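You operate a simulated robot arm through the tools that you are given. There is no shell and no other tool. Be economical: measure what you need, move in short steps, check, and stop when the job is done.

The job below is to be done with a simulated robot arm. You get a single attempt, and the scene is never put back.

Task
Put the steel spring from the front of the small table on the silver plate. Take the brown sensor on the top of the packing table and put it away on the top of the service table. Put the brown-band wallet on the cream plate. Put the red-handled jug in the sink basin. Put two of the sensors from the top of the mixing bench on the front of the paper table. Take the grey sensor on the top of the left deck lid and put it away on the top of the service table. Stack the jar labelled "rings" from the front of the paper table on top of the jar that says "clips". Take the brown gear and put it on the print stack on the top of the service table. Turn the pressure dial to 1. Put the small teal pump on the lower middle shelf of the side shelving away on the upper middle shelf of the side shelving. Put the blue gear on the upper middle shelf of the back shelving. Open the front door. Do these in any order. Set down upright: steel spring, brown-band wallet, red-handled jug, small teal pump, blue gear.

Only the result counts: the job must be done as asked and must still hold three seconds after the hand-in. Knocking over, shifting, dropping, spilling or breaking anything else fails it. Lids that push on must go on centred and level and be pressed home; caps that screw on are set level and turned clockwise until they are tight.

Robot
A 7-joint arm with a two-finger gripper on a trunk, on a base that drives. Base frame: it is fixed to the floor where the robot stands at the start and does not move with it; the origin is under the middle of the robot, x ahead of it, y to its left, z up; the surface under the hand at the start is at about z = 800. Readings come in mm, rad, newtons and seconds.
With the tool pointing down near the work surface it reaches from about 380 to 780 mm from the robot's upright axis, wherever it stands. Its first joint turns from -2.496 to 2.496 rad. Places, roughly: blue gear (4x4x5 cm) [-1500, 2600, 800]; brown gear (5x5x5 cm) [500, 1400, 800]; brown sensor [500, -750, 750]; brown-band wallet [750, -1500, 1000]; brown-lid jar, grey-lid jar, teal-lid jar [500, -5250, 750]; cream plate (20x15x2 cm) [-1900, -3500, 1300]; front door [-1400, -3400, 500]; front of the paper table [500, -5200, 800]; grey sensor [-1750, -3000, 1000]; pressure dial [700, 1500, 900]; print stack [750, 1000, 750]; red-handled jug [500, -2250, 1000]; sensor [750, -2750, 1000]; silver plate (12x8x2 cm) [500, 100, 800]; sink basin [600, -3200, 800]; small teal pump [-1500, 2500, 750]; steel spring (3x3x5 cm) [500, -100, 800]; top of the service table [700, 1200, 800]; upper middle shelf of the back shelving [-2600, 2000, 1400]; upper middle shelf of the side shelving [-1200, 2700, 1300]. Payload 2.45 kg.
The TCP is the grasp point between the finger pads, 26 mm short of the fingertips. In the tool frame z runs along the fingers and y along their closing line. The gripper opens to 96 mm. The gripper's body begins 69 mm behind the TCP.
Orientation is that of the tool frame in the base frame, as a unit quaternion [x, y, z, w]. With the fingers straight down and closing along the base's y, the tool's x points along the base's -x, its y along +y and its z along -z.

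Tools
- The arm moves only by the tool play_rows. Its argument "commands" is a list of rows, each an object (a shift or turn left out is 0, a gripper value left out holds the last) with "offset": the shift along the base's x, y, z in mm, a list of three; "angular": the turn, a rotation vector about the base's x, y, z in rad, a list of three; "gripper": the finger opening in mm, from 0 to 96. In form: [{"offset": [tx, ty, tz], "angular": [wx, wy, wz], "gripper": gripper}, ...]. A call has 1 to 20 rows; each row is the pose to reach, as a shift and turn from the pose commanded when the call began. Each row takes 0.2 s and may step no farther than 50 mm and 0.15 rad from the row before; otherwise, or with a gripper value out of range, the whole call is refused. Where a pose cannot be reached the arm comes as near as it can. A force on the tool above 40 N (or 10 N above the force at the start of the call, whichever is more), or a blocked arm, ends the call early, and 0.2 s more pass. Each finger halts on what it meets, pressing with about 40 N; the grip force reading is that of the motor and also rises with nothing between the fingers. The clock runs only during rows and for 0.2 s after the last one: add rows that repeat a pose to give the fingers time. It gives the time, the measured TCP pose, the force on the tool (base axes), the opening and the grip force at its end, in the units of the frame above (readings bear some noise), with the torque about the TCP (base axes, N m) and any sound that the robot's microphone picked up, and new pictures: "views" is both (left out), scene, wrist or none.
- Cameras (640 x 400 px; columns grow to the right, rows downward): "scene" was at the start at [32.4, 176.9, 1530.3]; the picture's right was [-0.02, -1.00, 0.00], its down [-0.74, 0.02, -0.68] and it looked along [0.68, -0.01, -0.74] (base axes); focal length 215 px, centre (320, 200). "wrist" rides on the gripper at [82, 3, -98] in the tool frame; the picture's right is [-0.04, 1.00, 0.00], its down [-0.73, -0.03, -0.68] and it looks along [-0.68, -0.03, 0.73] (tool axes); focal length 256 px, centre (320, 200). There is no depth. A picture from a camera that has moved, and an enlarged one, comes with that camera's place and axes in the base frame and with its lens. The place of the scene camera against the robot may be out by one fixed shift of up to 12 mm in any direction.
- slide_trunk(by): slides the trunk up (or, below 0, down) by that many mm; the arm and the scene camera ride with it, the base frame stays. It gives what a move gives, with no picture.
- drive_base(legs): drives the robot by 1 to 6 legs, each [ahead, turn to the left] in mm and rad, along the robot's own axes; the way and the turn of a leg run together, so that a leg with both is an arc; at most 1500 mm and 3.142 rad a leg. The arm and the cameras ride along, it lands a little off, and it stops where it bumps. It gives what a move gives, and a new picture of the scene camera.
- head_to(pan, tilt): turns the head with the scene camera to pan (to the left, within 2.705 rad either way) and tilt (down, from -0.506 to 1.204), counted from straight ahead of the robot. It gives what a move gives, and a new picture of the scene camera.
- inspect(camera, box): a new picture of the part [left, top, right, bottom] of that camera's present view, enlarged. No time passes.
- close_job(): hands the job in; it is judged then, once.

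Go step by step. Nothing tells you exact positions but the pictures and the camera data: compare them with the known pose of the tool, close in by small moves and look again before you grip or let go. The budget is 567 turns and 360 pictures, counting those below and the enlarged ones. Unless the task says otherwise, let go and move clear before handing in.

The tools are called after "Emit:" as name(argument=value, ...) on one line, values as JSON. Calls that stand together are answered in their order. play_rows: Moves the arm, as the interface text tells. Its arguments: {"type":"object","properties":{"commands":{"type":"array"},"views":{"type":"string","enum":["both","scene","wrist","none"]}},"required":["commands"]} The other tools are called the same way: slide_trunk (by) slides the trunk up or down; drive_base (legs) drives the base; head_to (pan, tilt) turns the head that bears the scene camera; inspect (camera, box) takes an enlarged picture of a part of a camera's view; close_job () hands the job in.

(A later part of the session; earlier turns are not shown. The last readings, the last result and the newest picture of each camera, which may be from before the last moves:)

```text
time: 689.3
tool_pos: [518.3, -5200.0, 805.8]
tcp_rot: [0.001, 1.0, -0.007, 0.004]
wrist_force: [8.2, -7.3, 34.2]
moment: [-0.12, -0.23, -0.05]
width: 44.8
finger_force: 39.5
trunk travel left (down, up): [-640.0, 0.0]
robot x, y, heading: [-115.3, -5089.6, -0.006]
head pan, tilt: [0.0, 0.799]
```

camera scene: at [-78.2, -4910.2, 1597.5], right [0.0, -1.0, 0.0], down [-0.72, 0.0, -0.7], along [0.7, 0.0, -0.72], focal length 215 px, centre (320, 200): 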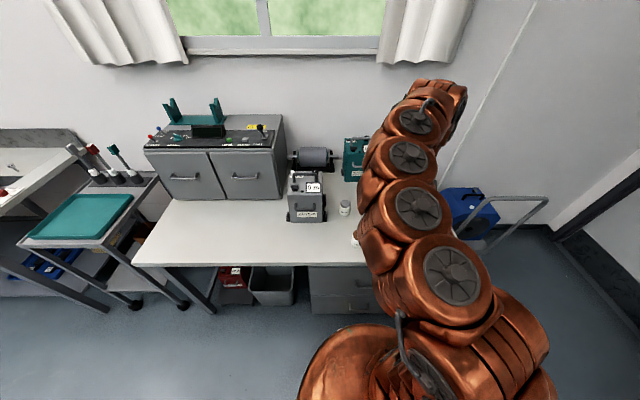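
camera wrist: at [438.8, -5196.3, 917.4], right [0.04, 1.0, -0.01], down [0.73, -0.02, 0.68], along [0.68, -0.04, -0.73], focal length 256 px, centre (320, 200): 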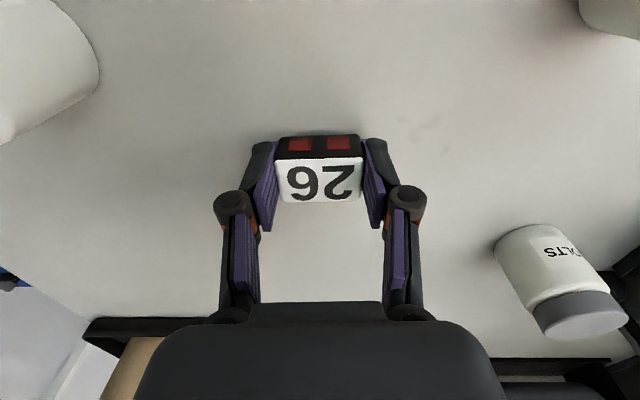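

Contact at ≈811. Raise 3 mm, open and rise.

Emit:
play_rows(commands=[{"offset": [0, 0, 3]}, {"offset": [0, 0, 3], "gripper": 55}, {"offset": [0, 0, 3], "gripper": 66}, {"offset": [0, 0, 3], "gripper": 66}, {"offset": [0, 0, 30]}, {"offset": [0, 0, 70]}, {"offset": [0, 0, 115]}, {"offset": [0, 0, 160]}, {"offset": [0, 0, 205]}], views="wrist")

```text
time: 691.3
tool_pos: [519.7, -5202.5, 1014.0]
tcp_rot: [0.0, 1.0, -0.007, 0.003]
wrist_force: [0.3, -0.6, 0.3]
moment: [-0.01, 0.02, -0.02]
width: 66.3
finger_force: 0.0
trunk travel left (down, up): [-640.0, 0.0]
robot x, y, heading: [-112.0, -5086.4, -0.005]
head pan, tilt: [0.0, 0.799]
camera wrist: at [438.8, -5198.2, 1111.2], right [0.04, 1.0, -0.01], down [0.73, -0.02, 0.68], along [0.68, -0.04, -0.73], focal length 256 px, centre (320, 200)
```

wrist: 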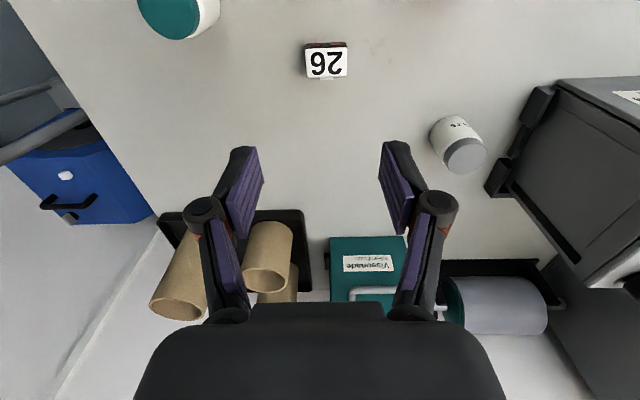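

Sensor 26 is placed. While here, identify the jars: move the arm aside to read the labels.

Emit:
play_rows(commands=[{"offset": [-20, 35, 30]}, {"offset": [-40, 75, 60]}, {"offset": [-60, 115, 90]}, {"offset": [-70, 155, 110]}, {"offset": [-80, 195, 110]}, {"offset": [-90, 235, 110]}, {"offset": [-90, 275, 110]}, {"offset": [-90, 315, 110]}, {"offset": [-90, 355, 110]}], views="scene")

```text
refused: row 1 steps farther than a row can; nothing moved
```

Emit:
play_rows(commands=[{"offset": [-15, 25, 30]}, {"offset": [-30, 60, 60]}, {"offset": [-45, 97, 85]}, {"offset": [-60, 137, 105]}, {"offset": [-70, 180, 110]}, {"offset": [-80, 225, 110]}, {"offset": [-90, 270, 110]}, {"offset": [-90, 315, 110]}, {"offset": [-90, 360, 110]}], views="scene")

```text
time: 693.3
tool_pos: [450.1, -5011.5, 1120.1]
tcp_rot: [0.001, 1.0, -0.007, 0.002]
wrist_force: [0.6, -0.5, -0.6]
moment: [0.0, 0.06, 0.0]
width: 65.8
finger_force: 0.1
out of reach, approached as far as the arm can: row 6, 7, 8, 9
trunk travel left (down, up): [-640.0, 0.0]
robot x, y, heading: [-111.8, -5090.9, -0.008]
head pan, tilt: [0.0, 0.799]
camera scene: at [-78.2, -4910.2, 1597.5], right [0.0, -1.0, 0.0], down [-0.72, 0.0, -0.7], along [0.7, 0.0, -0.72], focal length 215 px, centre (320, 200)
```

scene: 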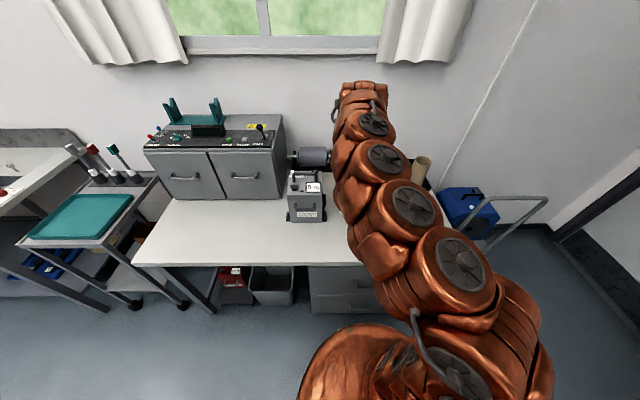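

Emit:
inspect(camera="wrist", box=[80, 0, 400, 200])

```text
2.00 times, centred on (240, 100) of wrist
camera zoom: at [367.4, -5006.9, 1217.2], right [0.04, 1.0, -0.01], down [0.73, -0.02, 0.68], along [0.68, -0.04, -0.73], focal length 512 px, centre (480, 400)
```

zoom: 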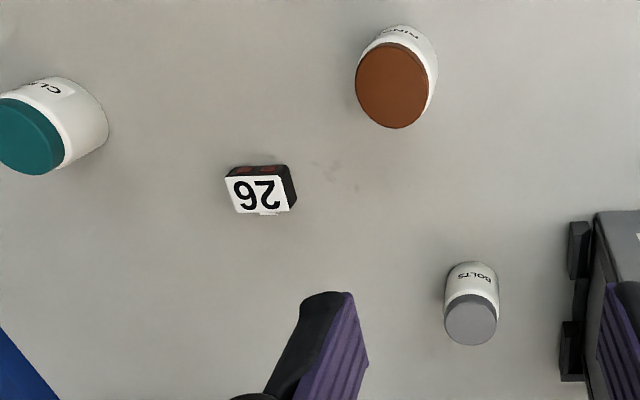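

Brown = RINGS, teal = CLIPS. Rings jar lid is at about (441, -5072, 840); clips lid at about (464, -5335, 831). Bring the hand back over the rings jar.

Emit:
play_rows(commands=[{"offset": [2, -48, 0], "gripper": 84}, {"offset": [4, -96, 0]}, {"offset": [6, -144, 0]}, {"offset": [8, -192, 0]}, {"offset": [10, -228, -20]}, {"offset": [11, -230, -65]}, {"offset": [11, -230, -110]}, {"offset": [11, -230, -155]}, {"offset": [11, -230, -180]}, {"offset": [11, -230, -180]}], views="wrist")

```text
time: 695.5
tool_pos: [461.6, -5237.6, 940.5]
tcp_rot: [0.001, 1.0, -0.007, 0.003]
wrist_force: [-0.5, -0.2, -0.5]
moment: [-0.02, 0.0, 0.0]
width: 84.0
finger_force: 0.2
trunk travel left (down, up): [-640.0, 0.0]
robot x, y, heading: [-110.5, -5088.4, -0.003]
head pan, tilt: [0.0, 0.799]
camera wrist: at [379.0, -5234.6, 1038.0], right [0.04, 1.0, -0.01], down [0.73, -0.02, 0.68], along [0.68, -0.04, -0.73], focal length 256 px, centre (320, 200)
```

wrist: 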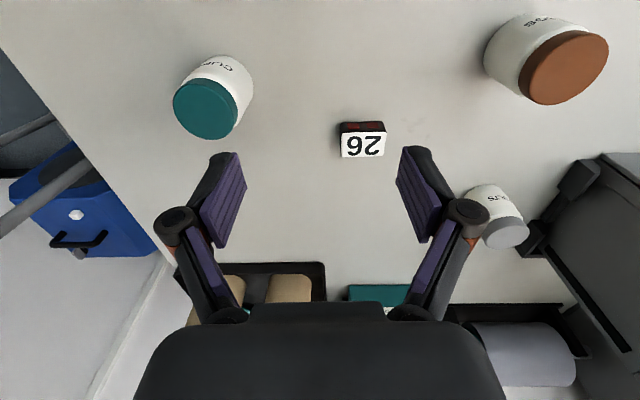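

Emit:
play_rows(commands=[{"offset": [-5, 45, 0]}, {"offset": [-10, 90, 0]}, {"offset": [-16, 135, 0]}, {"offset": [-20, 167, 0]}, {"offset": [-20, 167, -15]}, {"offset": [-20, 167, -15]}], views="wrist")

```text
time: 696.9
tool_pos: [439.9, -5071.4, 927.4]
tcp_rot: [0.001, 1.0, -0.007, 0.002]
wrist_force: [-0.2, -0.2, 0.7]
moment: [-0.02, 0.0, 0.01]
width: 83.9
finger_force: 0.1
trunk travel left (down, up): [-640.0, 0.0]
robot x, y, heading: [-113.4, -5090.1, -0.007]
head pan, tilt: [0.0, 0.799]
camera wrist: at [357.5, -5068.1, 1024.6], right [0.04, 1.0, -0.01], down [0.73, -0.02, 0.68], along [0.68, -0.04, -0.73], focal length 256 px, centre (320, 200)
```

wrist: 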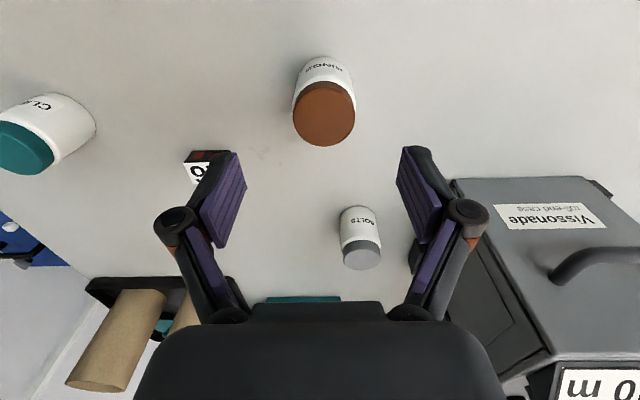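

Aligned. Descend to z≈828 and close on the jar.

Emit:
play_rows(commands=[{"offset": [0, 0, -40], "gripper": 80}, {"offset": [0, 0, -80]}, {"offset": [0, 0, -99]}, {"offset": [0, 0, -99], "gripper": 60}, {"offset": [0, 0, -99], "gripper": 40}, {"offset": [0, 0, -99], "gripper": 20}, {"offset": [0, 0, -99], "gripper": 20}], views="wrist")

```text
time: 698.5
tool_pos: [441.3, -5072.4, 825.8]
tcp_rot: [0.001, 1.0, -0.007, 0.003]
wrist_force: [0.5, 1.0, 1.0]
moment: [0.01, -0.03, 0.04]
width: 48.9
finger_force: 40.2
trunk travel left (down, up): [-640.0, 0.0]
robot x, y, heading: [-112.8, -5086.9, -0.005]
head pan, tilt: [0.0, 0.799]
camera wrist: at [358.8, -5067.2, 923.5], right [0.04, 1.0, -0.01], down [0.73, -0.02, 0.68], along [0.68, -0.04, -0.73], focal length 256 px, centre (320, 200)
```

wrist: 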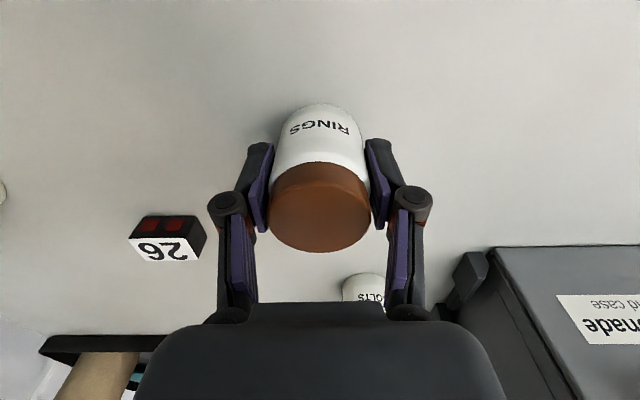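

RINGS jar gripped. Lift and carry above the clips jar.

Emit:
play_rows(commands=[{"offset": [0, 0, 40]}, {"offset": [0, 0, 80]}, {"offset": [2, -20, 110]}, {"offset": [6, -65, 115]}, {"offset": [10, -110, 115]}, {"offset": [14, -155, 115]}, {"offset": [18, -200, 115]}, {"offset": [22, -240, 115]}, {"offset": [23, -263, 115]}, {"offset": [23, -263, 115]}], views="wrist")

Emit:
inspect(camera="wrist", box=[220, 40, 420, 190])

```text
time: 700.7
tool_pos: [460.5, -5334.6, 943.2]
tcp_rot: [0.001, 1.0, -0.007, 0.002]
wrist_force: [-0.3, -0.3, -1.6]
moment: [0.03, -0.04, -0.02]
width: 48.8
finger_force: 40.4
trunk travel left (down, up): [-640.0, 0.0]
robot x, y, heading: [-115.5, -5090.6, -0.005]
head pan, tilt: [0.0, 0.799]
camera wrist: at [378.5, -5330.2, 1041.1], right [0.04, 1.0, -0.01], down [0.73, -0.02, 0.68], along [0.68, -0.04, -0.73], focal length 256 px, centre (320, 200)
```

wrist: 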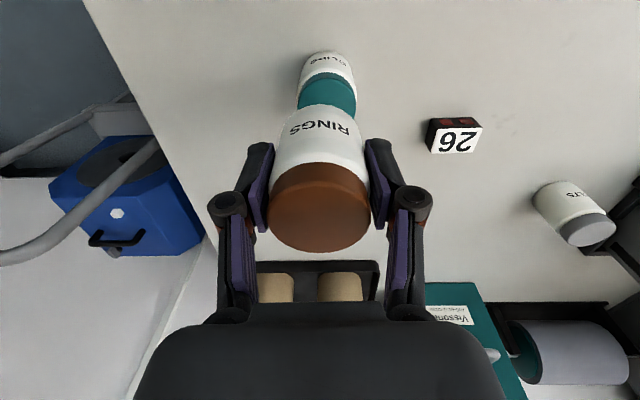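

```text
2.67 times, centred on (320, 115) of wrist
camera zoom: at [378.5, -5330.2, 1041.1], right [0.04, 1.0, -0.01], down [0.73, -0.02, 0.68], along [0.68, -0.04, -0.73], focal length 683 px, centre (320, 427)
```

zoom: 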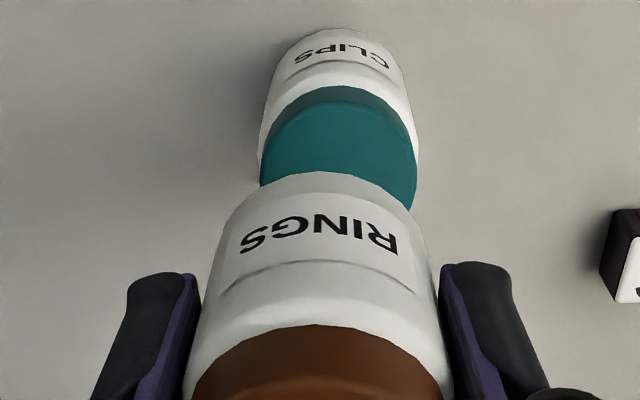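

Clips lid centre ≈(466, -5331). Shift +5, +4.5 mm and lower to just above it.

Emit:
play_rows(commands=[{"offset": [5, 4.5, -15]}, {"offset": [5, 4.5, -35]}, {"offset": [5, 4.5, -48]}, {"offset": [5, 4.5, -48]}], views="wrist")

Emit:
inspect(camera="wrist", box=[220, 40, 420, 190])

```text
time: 701.7
tool_pos: [467.6, -5329.5, 895.9]
tcp_rot: [0.001, 1.0, -0.008, 0.004]
wrist_force: [-5.0, 0.9, 31.6]
moment: [0.1, 0.44, 0.02]
width: 49.0
finger_force: 39.5
trunk travel left (down, up): [-640.0, 0.0]
robot x, y, heading: [-114.3, -5086.2, -0.005]
head pan, tilt: [0.0, 0.799]
camera wrist: at [385.1, -5326.3, 993.0], right [0.04, 1.0, -0.02], down [0.73, -0.02, 0.68], along [0.68, -0.04, -0.73], focal length 256 px, centre (320, 200)
```

wrist: 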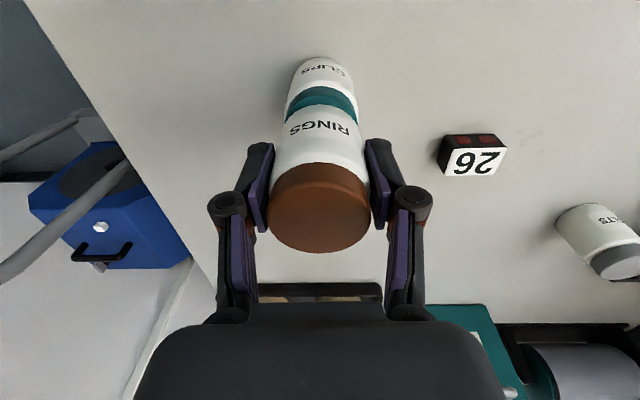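

```text
2.67 times, centred on (320, 115) of wrist
camera zoom: at [385.1, -5326.3, 993.0], right [0.04, 1.0, -0.02], down [0.73, -0.02, 0.68], along [0.68, -0.04, -0.73], focal length 683 px, centre (320, 427)
```

zoom: 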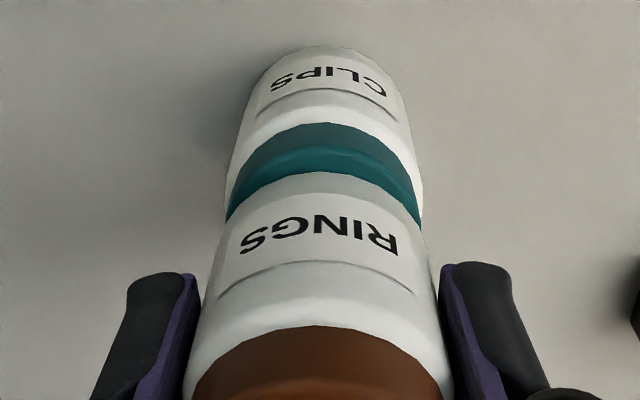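

It touched already at ≈896. The rings jar looks ~3 mm too far forward; raise, shift -3 mm, and lower again.

Emit:
play_rows(commands=[{"offset": [0, 0, 5]}, {"offset": [-3, 0, 5]}, {"offset": [-3, 0, 3]}, {"offset": [-3, 0, 2]}], views="none")

Emit:
inspect(camera="wrist", box=[220, 40, 420, 190])

```text
time: 702.7
tool_pos: [465.8, -5329.6, 896.4]
tcp_rot: [0.001, 1.0, -0.007, 0.003]
wrist_force: [-1.7, 0.6, 7.6]
moment: [0.08, 0.05, 0.04]
width: 48.6
finger_force: 39.7
trunk travel left (down, up): [-640.0, 0.0]
robot x, y, heading: [-110.8, -5087.9, -0.012]
head pan, tilt: [0.0, 0.799]
```

```text
2.67 times, centred on (320, 115) of wrist
camera zoom: at [383.6, -5325.7, 993.2], right [0.04, 1.0, -0.01], down [0.73, -0.02, 0.68], along [0.68, -0.04, -0.73], focal length 683 px, centre (320, 427)
```

zoom: 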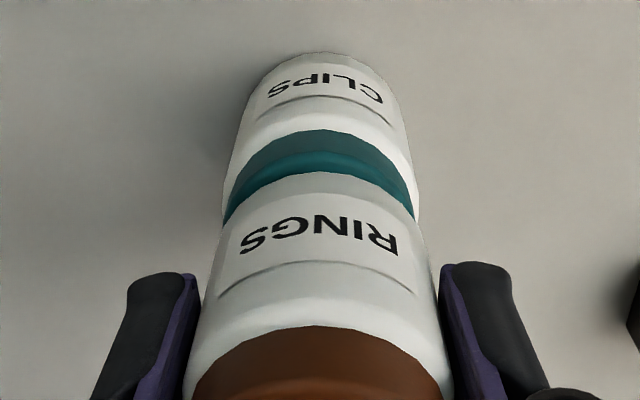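

Lightly seated and centred. Release and rise.

Emit:
play_rows(commands=[{"offset": [0, 0, 0], "gripper": 52}, {"offset": [0, 0, 0], "gripper": 60}, {"offset": [0, 0, 0], "gripper": 70}, {"offset": [0, 0, 0], "gripper": 76}, {"offset": [0, 0, 0]}, {"offset": [0, 0, 30]}, {"offset": [0, 0, 75]}, {"offset": [0, 0, 120]}, {"offset": [0, 0, 165]}], views="wrist")

Emit:
inspect(camera="wrist", box=[240, 0, 400, 120])

```text
time: 704.7
tool_pos: [469.8, -5328.8, 1062.3]
tcp_rot: [0.001, 1.0, -0.008, 0.003]
wrist_force: [-0.4, 0.0, -0.2]
moment: [0.02, 0.04, 0.0]
width: 76.2
finger_force: 0.1
trunk travel left (down, up): [-640.0, 0.0]
robot x, y, heading: [-112.3, -5085.2, -0.005]
head pan, tilt: [0.0, 0.799]
camera wrist: at [387.2, -5324.6, 1159.4], right [0.04, 1.0, -0.01], down [0.73, -0.02, 0.68], along [0.68, -0.04, -0.73], focal length 256 px, centre (320, 200)
```

wrist: 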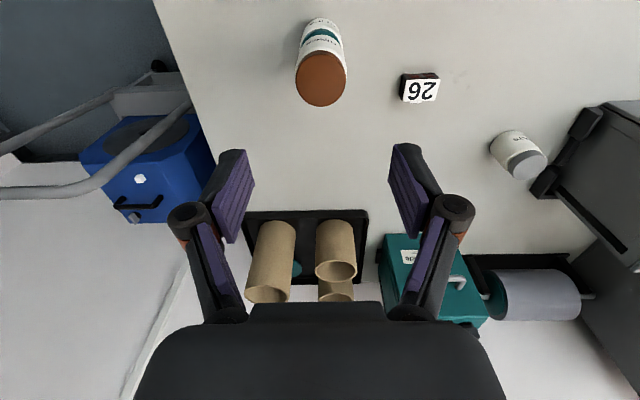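

```text
3.33 times, centred on (320, 60) of wrist
camera zoom: at [387.2, -5324.6, 1159.4], right [0.04, 1.0, -0.01], down [0.73, -0.02, 0.68], along [0.68, -0.04, -0.73], focal length 853 px, centre (320, 667)
```

zoom: 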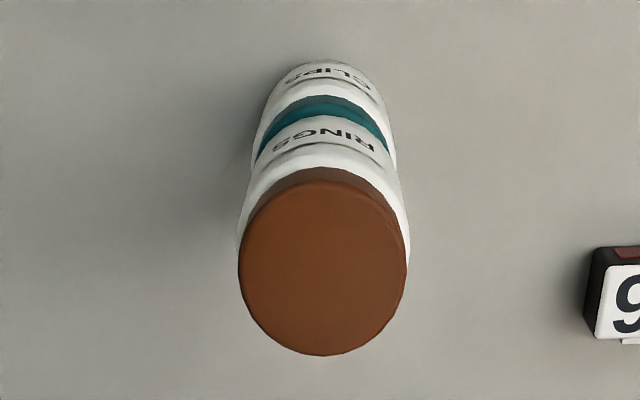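

Rings jar is stacked on the clips jar. Retract and drive back north for sensor 57.

Emit:
play_rows(commands=[{"offset": [-15, 30, 20]}, {"offset": [-30, 70, 40]}, {"offset": [-45, 110, 60]}, {"offset": [-55, 140, 70]}], views="none")

Emit:
drive_base(legs=[[0, 1.571], [1500, 0], [1440, 0], [0, -1.571]])

Emit:
inspect(camera="wrist", box=[0, 0, 640, 400])

```text
time: 705.7
tool_pos: [412.7, -5189.4, 1131.1]
tcp_rot: [0.001, 1.0, -0.006, 0.002]
wrist_force: [0.2, -0.6, -0.6]
moment: [0.01, 0.02, -0.03]
width: 75.8
finger_force: 0.0
trunk travel left (down, up): [-640.0, 0.0]
robot x, y, heading: [-110.5, -5085.2, -0.004]
head pan, tilt: [0.0, 0.799]
```

```text
time: 727.6
tool_pos: [544.3, -2239.9, 1130.5]
tcp_rot: [0.023, 1.0, -0.007, 0.002]
wrist_force: [-0.7, 0.8, -0.9]
moment: [0.02, 0.03, 0.0]
width: 76.1
finger_force: 0.1
trunk travel left (down, up): [-640.0, 0.0]
robot x, y, heading: [23.1, -2113.2, -0.05]
head pan, tilt: [0.0, 0.799]
camera scene: at [66.7, -1939.0, 1597.5], right [-0.05, -1.0, 0.0], down [-0.72, 0.03, -0.7], along [0.7, -0.03, -0.72], focal length 215 px, centre (320, 200)
```

scene: 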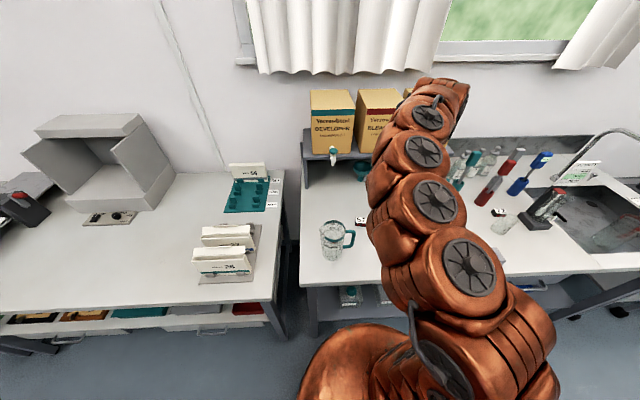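

```text
1.00 times, centred on (320, 200) of wrist (not enlarged: the box is as wide or as high as the picture)
camera zoom: at [462.2, -2232.4, 1228.1], right [0.09, 1.0, -0.01], down [0.73, -0.05, 0.68], along [0.68, -0.07, -0.73], focal length 256 px, centre (320, 200)
```

zoom: 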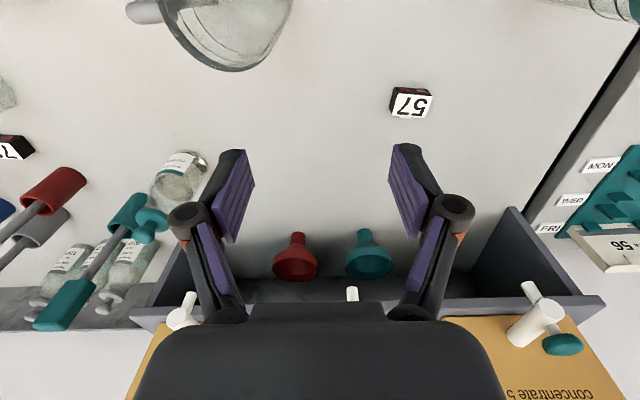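

Sensor 57 is at about (606, -2131), turned slightly. Move above it.

Emit:
play_rows(commands=[{"offset": [20, 38, -10], "angular": [0, 0, -0.04]}, {"offset": [42, 75, -30], "angular": [0, 0, -0.08]}, {"offset": [60, 107, -55], "angular": [0, 0, -0.1]}, {"offset": [62, 109, -100], "angular": [0, 0, -0.1]}, {"offset": [62, 109, -130], "angular": [0, 0, -0.1]}, {"offset": [62, 109, -130], "angular": [0, 0, -0.1]}], views="wrist")

Emit:
inspect(camera="wrist", box=[240, 0, 400, 150])

```text
time: 729.0
tool_pos: [604.3, -2130.2, 1000.5]
tcp_rot: [0.072, 0.997, -0.007, 0.002]
wrist_force: [-0.1, 0.6, -0.8]
moment: [0.03, 0.0, 0.01]
width: 76.1
finger_force: 0.0
trunk travel left (down, up): [-640.0, 0.0]
robot x, y, heading: [23.6, -2117.9, -0.045]
head pan, tilt: [0.0, 0.799]
no pictures are left
```

```text
refused: no pictures are left
```

No pictures remain, so I'll finish by coordinates, grip width and force. Descend on sensor 57 as for sensor 26 and close.

Emit:
play_rows(commands=[{"offset": [2, -1, -40]}, {"offset": [2, -1, -75]}, {"offset": [2, -1, -88]}, {"offset": [2, -1, -88], "gripper": 58}, {"offset": [2, -1, -88], "gripper": 40}, {"offset": [2, -1, -88], "gripper": 20}, {"offset": [2, -1, -88], "gripper": 20}], views="none")

```text
time: 730.6
tool_pos: [610.4, -2132.6, 912.7]
tcp_rot: [0.072, 0.997, -0.007, 0.002]
wrist_force: [0.2, 0.6, 0.5]
moment: [0.01, -0.01, -0.01]
width: 44.6
finger_force: 39.8
trunk travel left (down, up): [-640.0, 0.0]
robot x, y, heading: [22.3, -2117.5, -0.048]
head pan, tilt: [0.0, 0.799]
no pictures are left
```

Width 44.6 mm confirms the grip. Lift, retract and turn south.

Emit:
play_rows(commands=[{"offset": [0, 0, 40]}, {"offset": [0, 0, 85]}, {"offset": [-20, 0, 125]}, {"offset": [-55, 0, 155]}, {"offset": [-90, -10, 180]}, {"offset": [-120, -20, 205], "angular": [0, 0, 0.05]}, {"offset": [-125, -30, 220], "angular": [0, 0, 0.1]}, {"offset": [-125, -30, 220], "angular": [0, 0, 0.1]}], views="none")

Emit:
drive_base(legs=[[0, -1.56], [600, 0]])

```text
time: 732.4
tool_pos: [483.3, -2162.3, 1133.7]
tcp_rot: [0.023, 1.0, -0.008, 0.002]
wrist_force: [0.7, -0.3, -0.8]
moment: [0.01, 0.01, -0.04]
width: 44.9
finger_force: 39.9
trunk travel left (down, up): [-640.0, 0.0]
robot x, y, heading: [25.2, -2114.9, -0.05]
head pan, tilt: [0.0, 0.799]
no pictures are left
```

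```text
time: 739.6
tool_pos: [-74.5, -3176.1, 1133.3]
tcp_rot: [0.73, 0.683, -0.007, -0.004]
wrist_force: [-0.4, 0.4, -0.3]
moment: [-0.02, 0.02, -0.03]
width: 44.6
finger_force: 40.5
trunk travel left (down, up): [-640.0, 0.0]
robot x, y, heading: [-19.2, -2718.7, -1.642]
head pan, tilt: [0.0, 0.799]
```

Emit:
drive_base(legs=[[1300, 0]])

Emit:
drive_base(legs=[[0, 0.07], [1075, 0]])

```text
time: 746.2
tool_pos: [-179.9, -4484.1, 1133.2]
tcp_rot: [0.735, 0.678, -0.006, -0.004]
wrist_force: [-0.3, -0.4, 0.7]
moment: [0.0, 0.02, 0.0]
width: 44.6
finger_force: 39.8
trunk travel left (down, up): [-640.0, 0.0]
robot x, y, heading: [-120.1, -4025.0, -1.651]
head pan, tilt: [0.0, 0.799]
```

```text
time: 752.2
tool_pos: [-167.5, -5556.4, 1133.4]
tcp_rot: [0.712, 0.702, -0.006, -0.003]
wrist_force: [0.3, -0.4, -0.5]
moment: [-0.02, 0.04, -0.02]
width: 44.5
finger_force: 40.2
trunk travel left (down, up): [-640.0, 0.0]
robot x, y, heading: [-135.7, -5096.4, -1.588]
head pan, tilt: [0.0, 0.799]
```

Emit:
drive_base(legs=[[0, 1.585]])

```text
time: 756.4
tool_pos: [326.3, -5122.4, 1133.4]
tcp_rot: [0.001, 1.0, -0.007, 0.003]
wrist_force: [-0.3, -0.1, 0.0]
moment: [0.01, -0.01, 0.0]
width: 44.7
finger_force: 40.2
trunk travel left (down, up): [-640.0, 0.0]
robot x, y, heading: [-132.1, -5097.7, -0.004]
head pan, tilt: [0.0, 0.799]
```

Move over (430, -5130) and lower to just above the expected contact height.

Emit:
play_rows(commands=[{"offset": [40, -3, 0]}, {"offset": [80, -6, -20]}, {"offset": [104, -8, -60]}, {"offset": [104, -8, -105]}, {"offset": [104, -8, -150]}, {"offset": [104, -8, -195]}, {"offset": [104, -8, -240]}, {"offset": [104, -8, -275]}, {"offset": [104, -8, -300]}, {"offset": [104, -8, -313]}, {"offset": [104, -8, -313]}], views="none")

Emit:
play_rows(commands=[{"offset": [0, 0, -3]}, {"offset": [0, 0, -4]}, {"offset": [0, 0, -4]}], views="none")

Emit:
play_rows(commands=[{"offset": [0, 0, -2]}, {"offset": [0, 0, -3]}, {"offset": [0, 0, -3]}], views="none")

```text
time: 758.8
tool_pos: [431.0, -5130.1, 822.6]
tcp_rot: [0.0, 1.0, -0.007, 0.001]
wrist_force: [-0.4, 0.2, -1.0]
moment: [-0.01, -0.01, 0.01]
width: 44.9
finger_force: 40.1
trunk travel left (down, up): [-640.0, 0.0]
robot x, y, heading: [-131.1, -5099.0, -0.005]
head pan, tilt: [0.0, 0.799]
no pictures are left
```

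```text
time: 759.6
tool_pos: [430.1, -5130.6, 816.8]
tcp_rot: [0.0, 1.0, -0.007, 0.003]
wrist_force: [0.8, 0.2, 0.1]
moment: [0.0, 0.01, 0.03]
width: 44.7
finger_force: 39.8
trunk travel left (down, up): [-640.0, 0.0]
robot x, y, heading: [-133.6, -5098.2, 0.001]
head pan, tilt: [0.0, 0.799]
no pictures are left
```

```text
time: 760.4
tool_pos: [429.7, -5130.3, 813.8]
tcp_rot: [0.001, 1.0, -0.007, 0.002]
wrist_force: [0.6, 0.3, 0.3]
moment: [-0.01, 0.0, 0.01]
width: 44.5
finger_force: 39.4
trunk travel left (down, up): [-640.0, 0.0]
robot x, y, heading: [-132.7, -5098.0, -0.004]
head pan, tilt: [0.0, 0.799]
no pictures are left
```

Emit:
play_rows(commands=[{"offset": [0, 0, -2]}, {"offset": [0, 0, -2]}], views="none")

Emit:
play_rows(commands=[{"offset": [0, 0, -1.5]}, {"offset": [0, 0, -1.5]}], views="none")

```text
time: 761.0
tool_pos: [429.8, -5131.5, 811.8]
tcp_rot: [0.001, 1.0, -0.006, 0.003]
wrist_force: [1.7, -1.2, 15.5]
moment: [0.28, -0.05, -0.03]
width: 44.7
finger_force: 40.4
trunk travel left (down, up): [-640.0, 0.0]
robot x, y, heading: [-137.2, -5097.5, -0.006]
head pan, tilt: [0.0, 0.799]
no pictures are left
```

```text
time: 761.6
tool_pos: [430.8, -5130.9, 811.2]
tcp_rot: [0.001, 1.0, -0.006, 0.003]
wrist_force: [1.9, -3.9, 29.1]
moment: [0.08, 0.01, -0.01]
width: 44.7
finger_force: 40.2
trunk travel left (down, up): [-640.0, 0.0]
robot x, y, heading: [-134.0, -5094.7, -0.004]
head pan, tilt: [0.0, 0.799]
no pictures are left
```

Contact confirmed at ≈811. Release and rise.

Emit:
play_rows(commands=[{"offset": [0, 0, 1.5]}, {"offset": [0, 0, 1.5], "gripper": 54}, {"offset": [0, 0, 1.5], "gripper": 66}, {"offset": [0, 0, 1.5], "gripper": 66}, {"offset": [0, 0, 30]}, {"offset": [0, 0, 75]}, {"offset": [0, 0, 120]}, {"offset": [0, 0, 165]}, {"offset": [0, 0, 210]}, {"offset": [0, 0, 255]}, {"offset": [-20, 0, 295]}, {"offset": [-20, 0, 310]}], views="none")

```text
time: 764.2
tool_pos: [410.9, -5129.6, 1121.3]
tcp_rot: [0.0, 1.0, -0.006, 0.002]
wrist_force: [-0.6, 0.0, -0.1]
moment: [0.0, -0.01, 0.01]
width: 66.0
finger_force: 0.0
trunk travel left (down, up): [-640.0, 0.0]
robot x, y, heading: [-134.8, -5098.4, -0.005]
head pan, tilt: [0.0, 0.799]
no pictures are left
```

Sensor 57 is on the paper table. For the last item, grey sensor 62, my earlier views place it at y≈-2960, label front x≈-1632, prongs around x≈-1670, deck z≈977. Drive north toward it.

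Emit:
drive_base(legs=[[0, 1.571], [1500, 0]])

```text
time: 775.6
tool_pos: [-18.1, -3003.4, 1120.6]
tcp_rot: [-0.693, 0.721, -0.003, 0.007]
wrist_force: [-0.1, 0.3, 0.3]
moment: [0.03, -0.02, -0.03]
width: 65.9
finger_force: 0.1
trunk travel left (down, up): [-640.0, 0.0]
robot x, y, heading: [-72.5, -3547.1, 1.531]
head pan, tilt: [0.0, 0.799]
```

Emit:
drive_base(legs=[[0, 0.06], [772, 0], [0, 1.55]])

```text
time: 784.1
tool_pos: [-628.1, -2727.0, 1121.3]
tcp_rot: [1.0, -0.002, -0.003, -0.008]
wrist_force: [0.3, 0.4, 0.1]
moment: [-0.02, 0.0, 0.01]
width: 66.1
finger_force: 0.1
trunk travel left (down, up): [-640.0, 0.0]
robot x, y, heading: [-86.5, -2764.2, 3.133]
head pan, tilt: [0.0, 0.799]
```

Emit:
drive_base(legs=[[0, 0.02], [700, 0]])

Emit:
drive_base(legs=[[200, 0]])

```text
time: 788.0
tool_pos: [-1284.0, -2743.9, 1122.5]
tcp_rot: [1.0, 0.004, 0.003, -0.006]
wrist_force: [14.8, -3.2, 5.0]
moment: [0.18, 1.91, -0.2]
width: 64.6
finger_force: 0.0
trunk travel left (down, up): [-640.0, 0.0]
robot x, y, heading: [-745.3, -2767.8, -3.132]
head pan, tilt: [0.0, 0.799]
stopped in leg 2: the force on the tool passed its limit at 104 N (the readings are from after the stop); the commanded pose is now the measured one
```

```text
time: 788.7
tool_pos: [-1282.4, -2744.5, 1122.4]
tcp_rot: [1.0, 0.004, 0.009, -0.005]
wrist_force: [33.2, -5.3, 12.1]
moment: [0.47, 4.31, -0.33]
width: 64.6
finger_force: 0.1
trunk travel left (down, up): [-640.0, 0.0]
robot x, y, heading: [-744.8, -2768.6, -3.129]
head pan, tilt: [0.0, 0.799]
stopped in leg 1: the force on the tool passed its limit at 68 N (the readings are from after the stop); the commanded pose is now the measured one
```

The hand bumped the sorter unit at the right. Back off at once, then move the hand left to y≈-2930 before approaching.

Emit:
drive_base(legs=[[-180, 0]])

Emit:
play_rows(commands=[{"offset": [10, -40, 10]}, {"offset": [20, -85, 20]}, {"offset": [30, -130, 30]}, {"offset": [35, -170, 40]}, {"offset": [35, -195, 40]}, {"offset": [35, -195, 40]}], views="none")

```text
time: 790.2
tool_pos: [-1103.4, -2739.6, 1120.1]
tcp_rot: [1.0, 0.001, 0.009, -0.005]
wrist_force: [-0.5, 0.6, -0.5]
moment: [0.01, -0.02, 0.02]
width: 66.0
finger_force: 0.1
trunk travel left (down, up): [-640.0, 0.0]
robot x, y, heading: [-561.9, -2768.6, -3.14]
head pan, tilt: [0.0, 0.799]
```

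```text
time: 791.6
tool_pos: [-1066.1, -2906.5, 1160.1]
tcp_rot: [1.0, 0.002, 0.008, -0.005]
wrist_force: [0.0, -0.7, 0.3]
moment: [-0.03, 0.02, -0.01]
width: 65.9
finger_force: 0.1
out of reach, approached as far as the arm can: row 5, 6
trunk travel left (down, up): [-640.0, 0.0]
robot x, y, heading: [-565.6, -2767.1, -3.134]
head pan, tilt: [0.0, 0.799]
no pictures are left
```

The arm is limited to the left, so I'll approach with this hand position and then turn the base slightly left.

Emit:
drive_base(legs=[[250, 0]])

Emit:
drive_base(legs=[[180, 0]])

```text
time: 793.4
tool_pos: [-1311.7, -2903.6, 1160.3]
tcp_rot: [1.0, -0.001, 0.009, -0.006]
wrist_force: [0.4, 0.5, 1.2]
moment: [-0.03, 0.03, 0.01]
width: 66.0
finger_force: 0.1
trunk travel left (down, up): [-640.0, 0.0]
robot x, y, heading: [-808.8, -2767.8, 3.14]
head pan, tilt: [0.0, 0.799]
```

```text
time: 794.9
tool_pos: [-1493.9, -2903.3, 1159.8]
tcp_rot: [1.0, -0.001, 0.009, -0.006]
wrist_force: [0.3, -0.4, -0.2]
moment: [0.01, 0.01, 0.02]
width: 65.8
finger_force: 0.0
trunk travel left (down, up): [-640.0, 0.0]
robot x, y, heading: [-991.7, -2772.6, 3.144]
head pan, tilt: [0.0, 0.799]
```

Emit:
drive_base(legs=[[0, 0.1]])

Emit:
play_rows(commands=[{"offset": [-30, -2, 0], "angular": [0, 0, -0.05], "gripper": 86}, {"offset": [-70, -4, 0], "angular": [0, 0, -0.1]}, {"offset": [-110, -6, 0], "angular": [0, 0, -0.1]}, {"offset": [-150, -8, 0], "angular": [0, 0, -0.1]}, {"offset": [-180, -8, 0], "angular": [0, 0, -0.1]}, {"offset": [-180, -8, 0], "angular": [0, 0, -0.1]}], views="none")

```text
time: 795.9
tool_pos: [-1477.5, -2953.8, 1160.0]
tcp_rot: [0.999, 0.049, 0.008, -0.005]
wrist_force: [0.1, 1.3, 0.3]
moment: [0.01, 0.02, 0.01]
width: 65.9
finger_force: 0.0
trunk travel left (down, up): [-640.0, 0.0]
robot x, y, heading: [-987.5, -2770.2, -3.044]
head pan, tilt: [0.0, 0.799]
```

```text
time: 797.2
tool_pos: [-1478.4, -2953.6, 1159.6]
tcp_rot: [0.999, 0.049, 0.009, -0.006]
wrist_force: [1.4, 0.4, 0.1]
moment: [-0.02, -0.02, 0.04]
width: 86.1
finger_force: 0.1
out of reach, approached as far as the arm can: row 1, 2, 3, 4, 5, 6
trunk travel left (down, up): [-640.0, 0.0]
robot x, y, heading: [-990.5, -2764.1, -3.038]
head pan, tilt: [0.0, 0.799]
no pictures are left
```

Stuck at a joint limit; try moving forward without the yaw, slightly to the right first.

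Emit:
play_rows(commands=[{"offset": [-10, 20, 0]}, {"offset": [-30, 30, 0]}, {"offset": [-60, 30, -10]}, {"offset": [-60, 30, -10]}], views="none")

```text
time: 798.2
tool_pos: [-1524.6, -2914.6, 1144.2]
tcp_rot: [0.999, 0.051, 0.009, -0.005]
wrist_force: [0.3, -0.6, -0.5]
moment: [0.01, 0.0, 0.0]
width: 86.1
finger_force: 0.1
out of reach, approached as far as the arm can: row 3, 4
trunk travel left (down, up): [-640.0, 0.0]
robot x, y, heading: [-989.8, -2771.2, -3.04]
head pan, tilt: [0.0, 0.799]
no pictures are left
```

Test whether a positive hand yaw relieves the limit.

Emit:
play_rows(commands=[{"offset": [10, 20, 0], "angular": [0, 0, 0.14]}, {"offset": [10, 20, 0], "angular": [0, 0, 0.28]}, {"offset": [0, 0, 0], "angular": [0, 0, 0.28]}, {"offset": [-30, -10, 0], "angular": [0, 0, 0.28]}, {"offset": [-60, -20, 0], "angular": [0, 0, 0.28]}, {"offset": [-90, -30, 0], "angular": [0, 0, 0.28]}, {"offset": [-90, -30, 0], "angular": [0, 0, 0.28]}], views="none")

```text
time: 799.6
tool_pos: [-1600.4, -2794.9, 1187.2]
tcp_rot: [0.997, 0.05, -0.033, -0.043]
wrist_force: [10.4, -7.4, -9.8]
moment: [0.12, 0.53, -0.13]
width: 80.4
finger_force: 0.1
out of reach, approached as far as the arm can: row 6
trunk travel left (down, up): [-640.0, 0.0]
robot x, y, heading: [-987.7, -2770.5, -3.036]
head pan, tilt: [0.0, 0.799]
stopped in row 6: the force on the tool passed its limit at 184 N (the readings are from after the stop); the commanded pose is now the measured one
no pictures are left
```

The arm reconfigured abruptly and touched something. Back the base off straight away.

Emit:
drive_base(legs=[[-200, 0]])

```text
time: 800.6
tool_pos: [-1553.0, -2791.3, 1188.3]
tcp_rot: [0.996, 0.057, -0.048, -0.043]
wrist_force: [-20.7, -1.5, -9.2]
moment: [-0.47, -0.74, 1.07]
width: 80.3
finger_force: 0.0
trunk travel left (down, up): [-640.0, 0.0]
robot x, y, heading: [-935.2, -2760.5, -3.039]
head pan, tilt: [0.0, 0.799]
stopped in leg 1: the force on the tool passed its limit at 136 N (the readings are from after the stop); the commanded pose is now the measured one
```

The hand seems hooked. Raise it gently.

Emit:
play_rows(commands=[{"offset": [0, 0, 8]}, {"offset": [0, 0, 16]}, {"offset": [0, 0, 24]}], views="none")

```text
time: 801.5
tool_pos: [-1547.0, -2789.4, 1208.9]
tcp_rot: [0.996, 0.057, -0.045, -0.042]
wrist_force: [-3.5, -15.3, -6.7]
moment: [0.13, -0.11, 0.28]
width: 73.6
finger_force: 0.0
out of reach, approached as far as the arm can: row 2, 3
trunk travel left (down, up): [-640.0, 0.0]
robot x, y, heading: [-933.5, -2763.3, -3.036]
head pan, tilt: [0.0, 0.799]
no pictures are left
```

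Emit:
play_rows(commands=[{"offset": [0, -15, 0], "gripper": 60}, {"offset": [0, -30, 0], "gripper": 50}, {"offset": [0, -45, 0]}, {"offset": [0, -60, 0]}], views="none")

```text
time: 802.5
tool_pos: [-1539.9, -2809.4, 1194.5]
tcp_rot: [0.996, 0.055, -0.047, -0.043]
wrist_force: [0.9, 0.0, -0.1]
moment: [0.01, -0.01, 0.03]
width: 50.1
finger_force: 0.1
out of reach, approached as far as the arm can: row 1, 2, 3, 4
trunk travel left (down, up): [-640.0, 0.0]
robot x, y, heading: [-935.7, -2761.0, -3.037]
head pan, tilt: [0.0, 0.799]
no pictures are left
```

Free again. Turn the base left a little to carry the hand away from the sorter side, then back off.

Emit:
drive_base(legs=[[0, 0.13]])

```text
time: 803.4
tool_pos: [-1527.4, -2885.4, 1193.3]
tcp_rot: [0.991, 0.12, -0.05, -0.039]
wrist_force: [-0.3, 0.1, -0.4]
moment: [0.0, 0.0, 0.04]
width: 50.1
finger_force: 0.0
trunk travel left (down, up): [-640.0, 0.0]
robot x, y, heading: [-930.6, -2760.8, -2.911]
head pan, tilt: [0.0, 0.799]
```

Level the hand here and test the reach.

Emit:
play_rows(commands=[{"offset": [20, 5, -10], "angular": [-0.03, -0.05, 0]}, {"offset": [30, 8, -20], "angular": [-0.065, -0.1085, 0]}, {"offset": [30, 8, -30], "angular": [-0.065, -0.1085, 0]}], views="none")

```text
time: 804.2
tool_pos: [-1495.4, -2880.0, 1164.7]
tcp_rot: [0.993, 0.121, 0.001, -0.001]
wrist_force: [0.6, 0.3, -0.7]
moment: [0.01, 0.01, 0.01]
width: 49.6
finger_force: 0.0
trunk travel left (down, up): [-640.0, 0.0]
robot x, y, heading: [-934.1, -2760.5, -2.908]
head pan, tilt: [0.0, 0.799]
no pictures are left
```

Reachable now. Rotate the hand back to align with the sensor (yaw -0.24).

Emit:
play_rows(commands=[{"angular": [0, 0, -0.08]}, {"angular": [0, 0, -0.16]}, {"angular": [0, 0, -0.24]}, {"angular": [0, 0, -0.24]}], views="none")

```text
time: 805.2
tool_pos: [-1492.1, -2878.8, 1152.9]
tcp_rot: [0.998, 0.059, 0.0, -0.001]
wrist_force: [0.4, 0.7, 0.5]
moment: [0.0, 0.0, 0.02]
width: 50.0
finger_force: 0.1
out of reach, approached as far as the arm can: row 2, 3, 4
trunk travel left (down, up): [-640.0, 0.0]
robot x, y, heading: [-934.5, -2759.1, -2.907]
head pan, tilt: [0.0, 0.799]
no pictures are left
```

The wrist is wound near one end; turning it the other way by ~π gives an equivalent grip. Rotate +3.02 rad in two calls.

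Emit:
play_rows(commands=[{"angular": [0, 0, 0.14]}, {"angular": [0, 0, 0.28]}, {"angular": [0, 0, 0.42]}, {"angular": [0, 0, 0.56]}, {"angular": [0, 0, 0.7]}, {"angular": [0, 0, 0.84]}, {"angular": [0, 0, 0.98]}, {"angular": [0, 0, 1.12]}, {"angular": [0, 0, 1.26]}, {"angular": [0, 0, 1.4]}, {"angular": [0, 0, 1.51]}], views="none")

Emit:
play_rows(commands=[{"angular": [0, 0, 0.14]}, {"angular": [0, 0, 0.28]}, {"angular": [0, 0, 0.42]}, {"angular": [0, 0, 0.56]}, {"angular": [0, 0, 0.7]}, {"angular": [0, 0, 0.84]}, {"angular": [0, 0, 0.98]}, {"angular": [0, 0, 1.12]}, {"angular": [0, 0, 1.26]}, {"angular": [0, 0, 1.4]}, {"angular": [0, 0, 1.514]}], views="none")

```text
time: 807.6
tool_pos: [-1491.5, -2877.0, 1153.8]
tcp_rot: [0.684, 0.729, -0.001, -0.002]
wrist_force: [0.2, 0.6, 0.0]
moment: [0.0, 0.01, 0.0]
width: 49.9
finger_force: 0.1
trunk travel left (down, up): [-640.0, 0.0]
robot x, y, heading: [-930.6, -2762.8, -2.911]
head pan, tilt: [0.0, 0.799]
no pictures are left
```

```text
time: 810.0
tool_pos: [-1493.2, -2877.9, 1153.3]
tcp_rot: [-0.003, 1.0, -0.001, 0.0]
wrist_force: [0.2, -0.2, 0.7]
moment: [0.0, -0.02, -0.03]
width: 50.1
finger_force: 0.1
trunk travel left (down, up): [-640.0, 0.0]
robot x, y, heading: [-931.6, -2764.2, -2.91]
head pan, tilt: [0.0, 0.799]
no pictures are left
```

Good. Drive forward 85 mm and move over the sensor.

Emit:
drive_base(legs=[[85, 0]])

Emit:
play_rows(commands=[{"offset": [-20, -15, 0], "gripper": 86}, {"offset": [-45, -35, 0]}, {"offset": [-70, -50, 0]}, {"offset": [-85, -60, 0]}, {"offset": [-85, -60, 0]}], views="none")

```text
time: 811.1
tool_pos: [-1575.3, -2896.6, 1153.5]
tcp_rot: [-0.002, 1.0, -0.001, -0.001]
wrist_force: [0.4, 0.8, 0.4]
moment: [-0.03, 0.04, -0.01]
width: 49.9
finger_force: 0.1
trunk travel left (down, up): [-640.0, 0.0]
robot x, y, heading: [-1016.7, -2779.1, -2.912]
head pan, tilt: [0.0, 0.799]
```

```text
time: 812.3
tool_pos: [-1660.4, -2957.5, 1151.4]
tcp_rot: [-0.002, 1.0, -0.001, 0.0]
wrist_force: [-0.2, 0.0, 1.1]
moment: [-0.03, 0.01, 0.0]
width: 86.1
finger_force: 0.1
trunk travel left (down, up): [-640.0, 0.0]
robot x, y, heading: [-1016.1, -2782.1, -2.911]
head pan, tilt: [0.0, 0.799]
no pictures are left
```

Descend carefully over the sensor, checking force.

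Emit:
play_rows(commands=[{"offset": [-4, -2, -30]}, {"offset": [-7, -2, -60]}, {"offset": [-7, -2, -90]}, {"offset": [-7, -2, -90]}], views="none")

Emit:
play_rows(commands=[{"offset": [0, 0, -8]}, {"offset": [0, 0, -16]}, {"offset": [0, 0, -22]}, {"offset": [0, 0, -22]}], views="none")

```text
time: 813.3
tool_pos: [-1670.7, -2958.4, 1061.9]
tcp_rot: [-0.003, 1.0, -0.001, 0.0]
wrist_force: [0.1, -0.4, 0.2]
moment: [-0.05, 0.0, 0.02]
width: 86.1
finger_force: 0.0
trunk travel left (down, up): [-640.0, 0.0]
robot x, y, heading: [-1014.9, -2783.2, -2.912]
head pan, tilt: [0.0, 0.799]
no pictures are left
```

```text
time: 814.3
tool_pos: [-1668.4, -2959.9, 1041.6]
tcp_rot: [-0.003, 1.0, -0.001, 0.0]
wrist_force: [-0.3, -0.3, 0.7]
moment: [-0.03, 0.02, 0.04]
width: 85.9
finger_force: 0.0
trunk travel left (down, up): [-640.0, 0.0]
robot x, y, heading: [-1015.4, -2779.1, -2.906]
head pan, tilt: [0.0, 0.799]
no pictures are left
```

Emit:
play_rows(commands=[{"offset": [0, 0, -5]}, {"offset": [0, 0, -10]}, {"offset": [0, 0, -14]}, {"offset": [0, 0, -14]}], views="none")

Emit:
play_rows(commands=[{"offset": [0, 0, -4]}, {"offset": [0, 0, -8]}, {"offset": [0, 0, -10]}, {"offset": [0, 0, -10]}], views="none")

```text
time: 815.3
tool_pos: [-1667.2, -2959.8, 1028.3]
tcp_rot: [-0.002, 1.0, -0.001, 0.0]
wrist_force: [0.4, -0.1, -0.6]
moment: [0.03, 0.0, -0.02]
width: 86.0
finger_force: 0.1
trunk travel left (down, up): [-640.0, 0.0]
robot x, y, heading: [-1016.7, -2786.6, -2.913]
head pan, tilt: [0.0, 0.799]
no pictures are left
```

```text
time: 816.3
tool_pos: [-1667.0, -2960.0, 1016.9]
tcp_rot: [-0.003, 1.0, -0.001, -0.001]
wrist_force: [-0.3, -0.9, 0.2]
moment: [-0.02, -0.04, -0.01]
width: 85.8
finger_force: 0.1
trunk travel left (down, up): [-640.0, 0.0]
robot x, y, heading: [-1013.3, -2781.3, -2.917]
head pan, tilt: [0.0, 0.799]
no pictures are left
```

No contact yet. Close gently here and see what the fingers meet.

Emit:
play_rows(commands=[{"gripper": 70}, {"gripper": 58}, {"gripper": 46}, {"gripper": 36}, {"gripper": 36}, {"gripper": 36}], views="none")

```text
time: 817.7
tool_pos: [-1667.4, -2959.3, 1016.4]
tcp_rot: [-0.001, 1.0, -0.001, -0.001]
wrist_force: [-1.2, -1.1, 7.4]
moment: [0.05, -0.06, 0.06]
width: 45.4
finger_force: 40.2
trunk travel left (down, up): [-640.0, 0.0]
robot x, y, heading: [-1013.1, -2780.6, -2.91]
head pan, tilt: [0.0, 0.799]
no pictures are left
```

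Gripped at 45.4 mm. Lift slowly and verify.

Emit:
play_rows(commands=[{"offset": [0, 0, 5], "gripper": 20}, {"offset": [0, 0, 20]}, {"offset": [0, 0, 50]}, {"offset": [0, 0, 90]}, {"offset": [0, 0, 130]}, {"offset": [0, 0, 130]}], views="none")

```text
time: 819.1
tool_pos: [-1664.2, -2958.6, 1146.6]
tcp_rot: [-0.001, 1.0, -0.001, 0.001]
wrist_force: [0.7, -0.6, -0.9]
moment: [-0.02, 0.02, -0.03]
width: 45.3
finger_force: 39.0
trunk travel left (down, up): [-640.0, 0.0]
robot x, y, heading: [-1015.5, -2781.1, -2.911]
head pan, tilt: [0.0, 0.799]
no pictures are left
```

Sensor 62 is held. Retract and back away along the same heading.

Emit:
play_rows(commands=[{"offset": [40, 9, 5]}, {"offset": [80, 18, 10]}, {"offset": [115, 26, 10]}, {"offset": [115, 26, 10]}], views="none")

Emit:
drive_base(legs=[[-600, 0]])

```text
time: 820.1
tool_pos: [-1553.4, -2931.6, 1158.3]
tcp_rot: [-0.002, 1.0, -0.001, -0.002]
wrist_force: [0.5, 0.0, 0.0]
moment: [0.02, 0.0, -0.02]
width: 45.2
finger_force: 39.6
trunk travel left (down, up): [-640.0, 0.0]
robot x, y, heading: [-1014.2, -2784.4, -2.909]
head pan, tilt: [0.0, 0.799]
no pictures are left
```

```text
time: 823.4
tool_pos: [-990.8, -2803.8, 1157.9]
tcp_rot: [-0.009, 1.0, -0.002, 0.001]
wrist_force: [-0.7, -0.9, -0.6]
moment: [0.02, -0.01, -0.01]
width: 44.6
finger_force: 40.0
trunk travel left (down, up): [-640.0, 0.0]
robot x, y, heading: [-454.2, -2643.9, -2.896]
head pan, tilt: [0.0, 0.799]
```

Drive north: first diagonally to x≈-80, then straight up the corridor.

Emit:
drive_base(legs=[[0, -2.137], [1200, 0]])

```text
time: 834.5
tool_pos: [148.4, -1039.5, 1158.1]
tcp_rot: [0.882, 0.471, 0.0, -0.001]
wrist_force: [-0.1, 0.2, -0.2]
moment: [-0.02, -0.01, 0.01]
width: 42.8
finger_force: 39.7
trunk travel left (down, up): [-640.0, 0.0]
robot x, y, heading: [-30.9, -1567.6, 1.201]
head pan, tilt: [0.0, 0.799]
```

Emit:
drive_base(legs=[[0, 0.4], [1300, 0]])

```text
time: 842.4
tool_pos: [-128.9, 318.8, 1157.3]
tcp_rot: [0.77, 0.639, 0.0, -0.001]
wrist_force: [0.0, 0.0, -0.2]
moment: [0.03, 0.0, 0.02]
width: 43.1
finger_force: 40.2
trunk travel left (down, up): [-640.0, 0.0]
robot x, y, heading: [-83.3, -238.8, 1.611]
head pan, tilt: [0.0, 0.799]
```

Emit:
drive_base(legs=[[0, -0.04], [1249, 0], [0, -1.571]])

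```text
time: 853.0
tool_pos: [492.3, 1000.0, 1158.1]
tcp_rot: [0.99, -0.14, 0.001, -0.001]
wrist_force: [0.0, -0.2, -0.6]
moment: [0.01, -0.05, -0.01]
width: 42.7
finger_force: 39.4
trunk travel left (down, up): [-640.0, 0.0]
robot x, y, heading: [-66.1, 1007.8, -0.052]
head pan, tilt: [0.0, 0.799]
```

Square the hand (+0.28 rad) and move over the free spot at (610, 1010).

Emit:
play_rows(commands=[{"offset": [35, 3, 0], "angular": [0, 0, 0.1]}, {"offset": [75, 6, 0], "angular": [0, 0, 0.2]}, {"offset": [118, 10, 0], "angular": [0, 0, 0.28]}, {"offset": [118, 10, -40], "angular": [0, 0, 0.28]}, {"offset": [118, 10, -85], "angular": [0, 0, 0.28]}, {"offset": [118, 10, -130], "angular": [0, 0, 0.28]}, {"offset": [118, 10, -175], "angular": [0, 0, 0.28]}, {"offset": [118, 10, -220], "angular": [0, 0, 0.28]}, {"offset": [118, 10, -255], "angular": [0, 0, 0.28]}, {"offset": [118, 10, -255], "angular": [0, 0, 0.28]}], views="none")

```text
time: 855.2
tool_pos: [606.9, 1010.0, 902.5]
tcp_rot: [1.0, 0.001, 0.002, -0.001]
wrist_force: [-0.6, 0.1, -1.1]
moment: [0.01, 0.0, 0.01]
width: 42.7
finger_force: 40.3
trunk travel left (down, up): [-640.0, 0.0]
robot x, y, heading: [-70.4, 1002.8, -0.051]
head pan, tilt: [0.0, 0.799]
no pictures are left
```

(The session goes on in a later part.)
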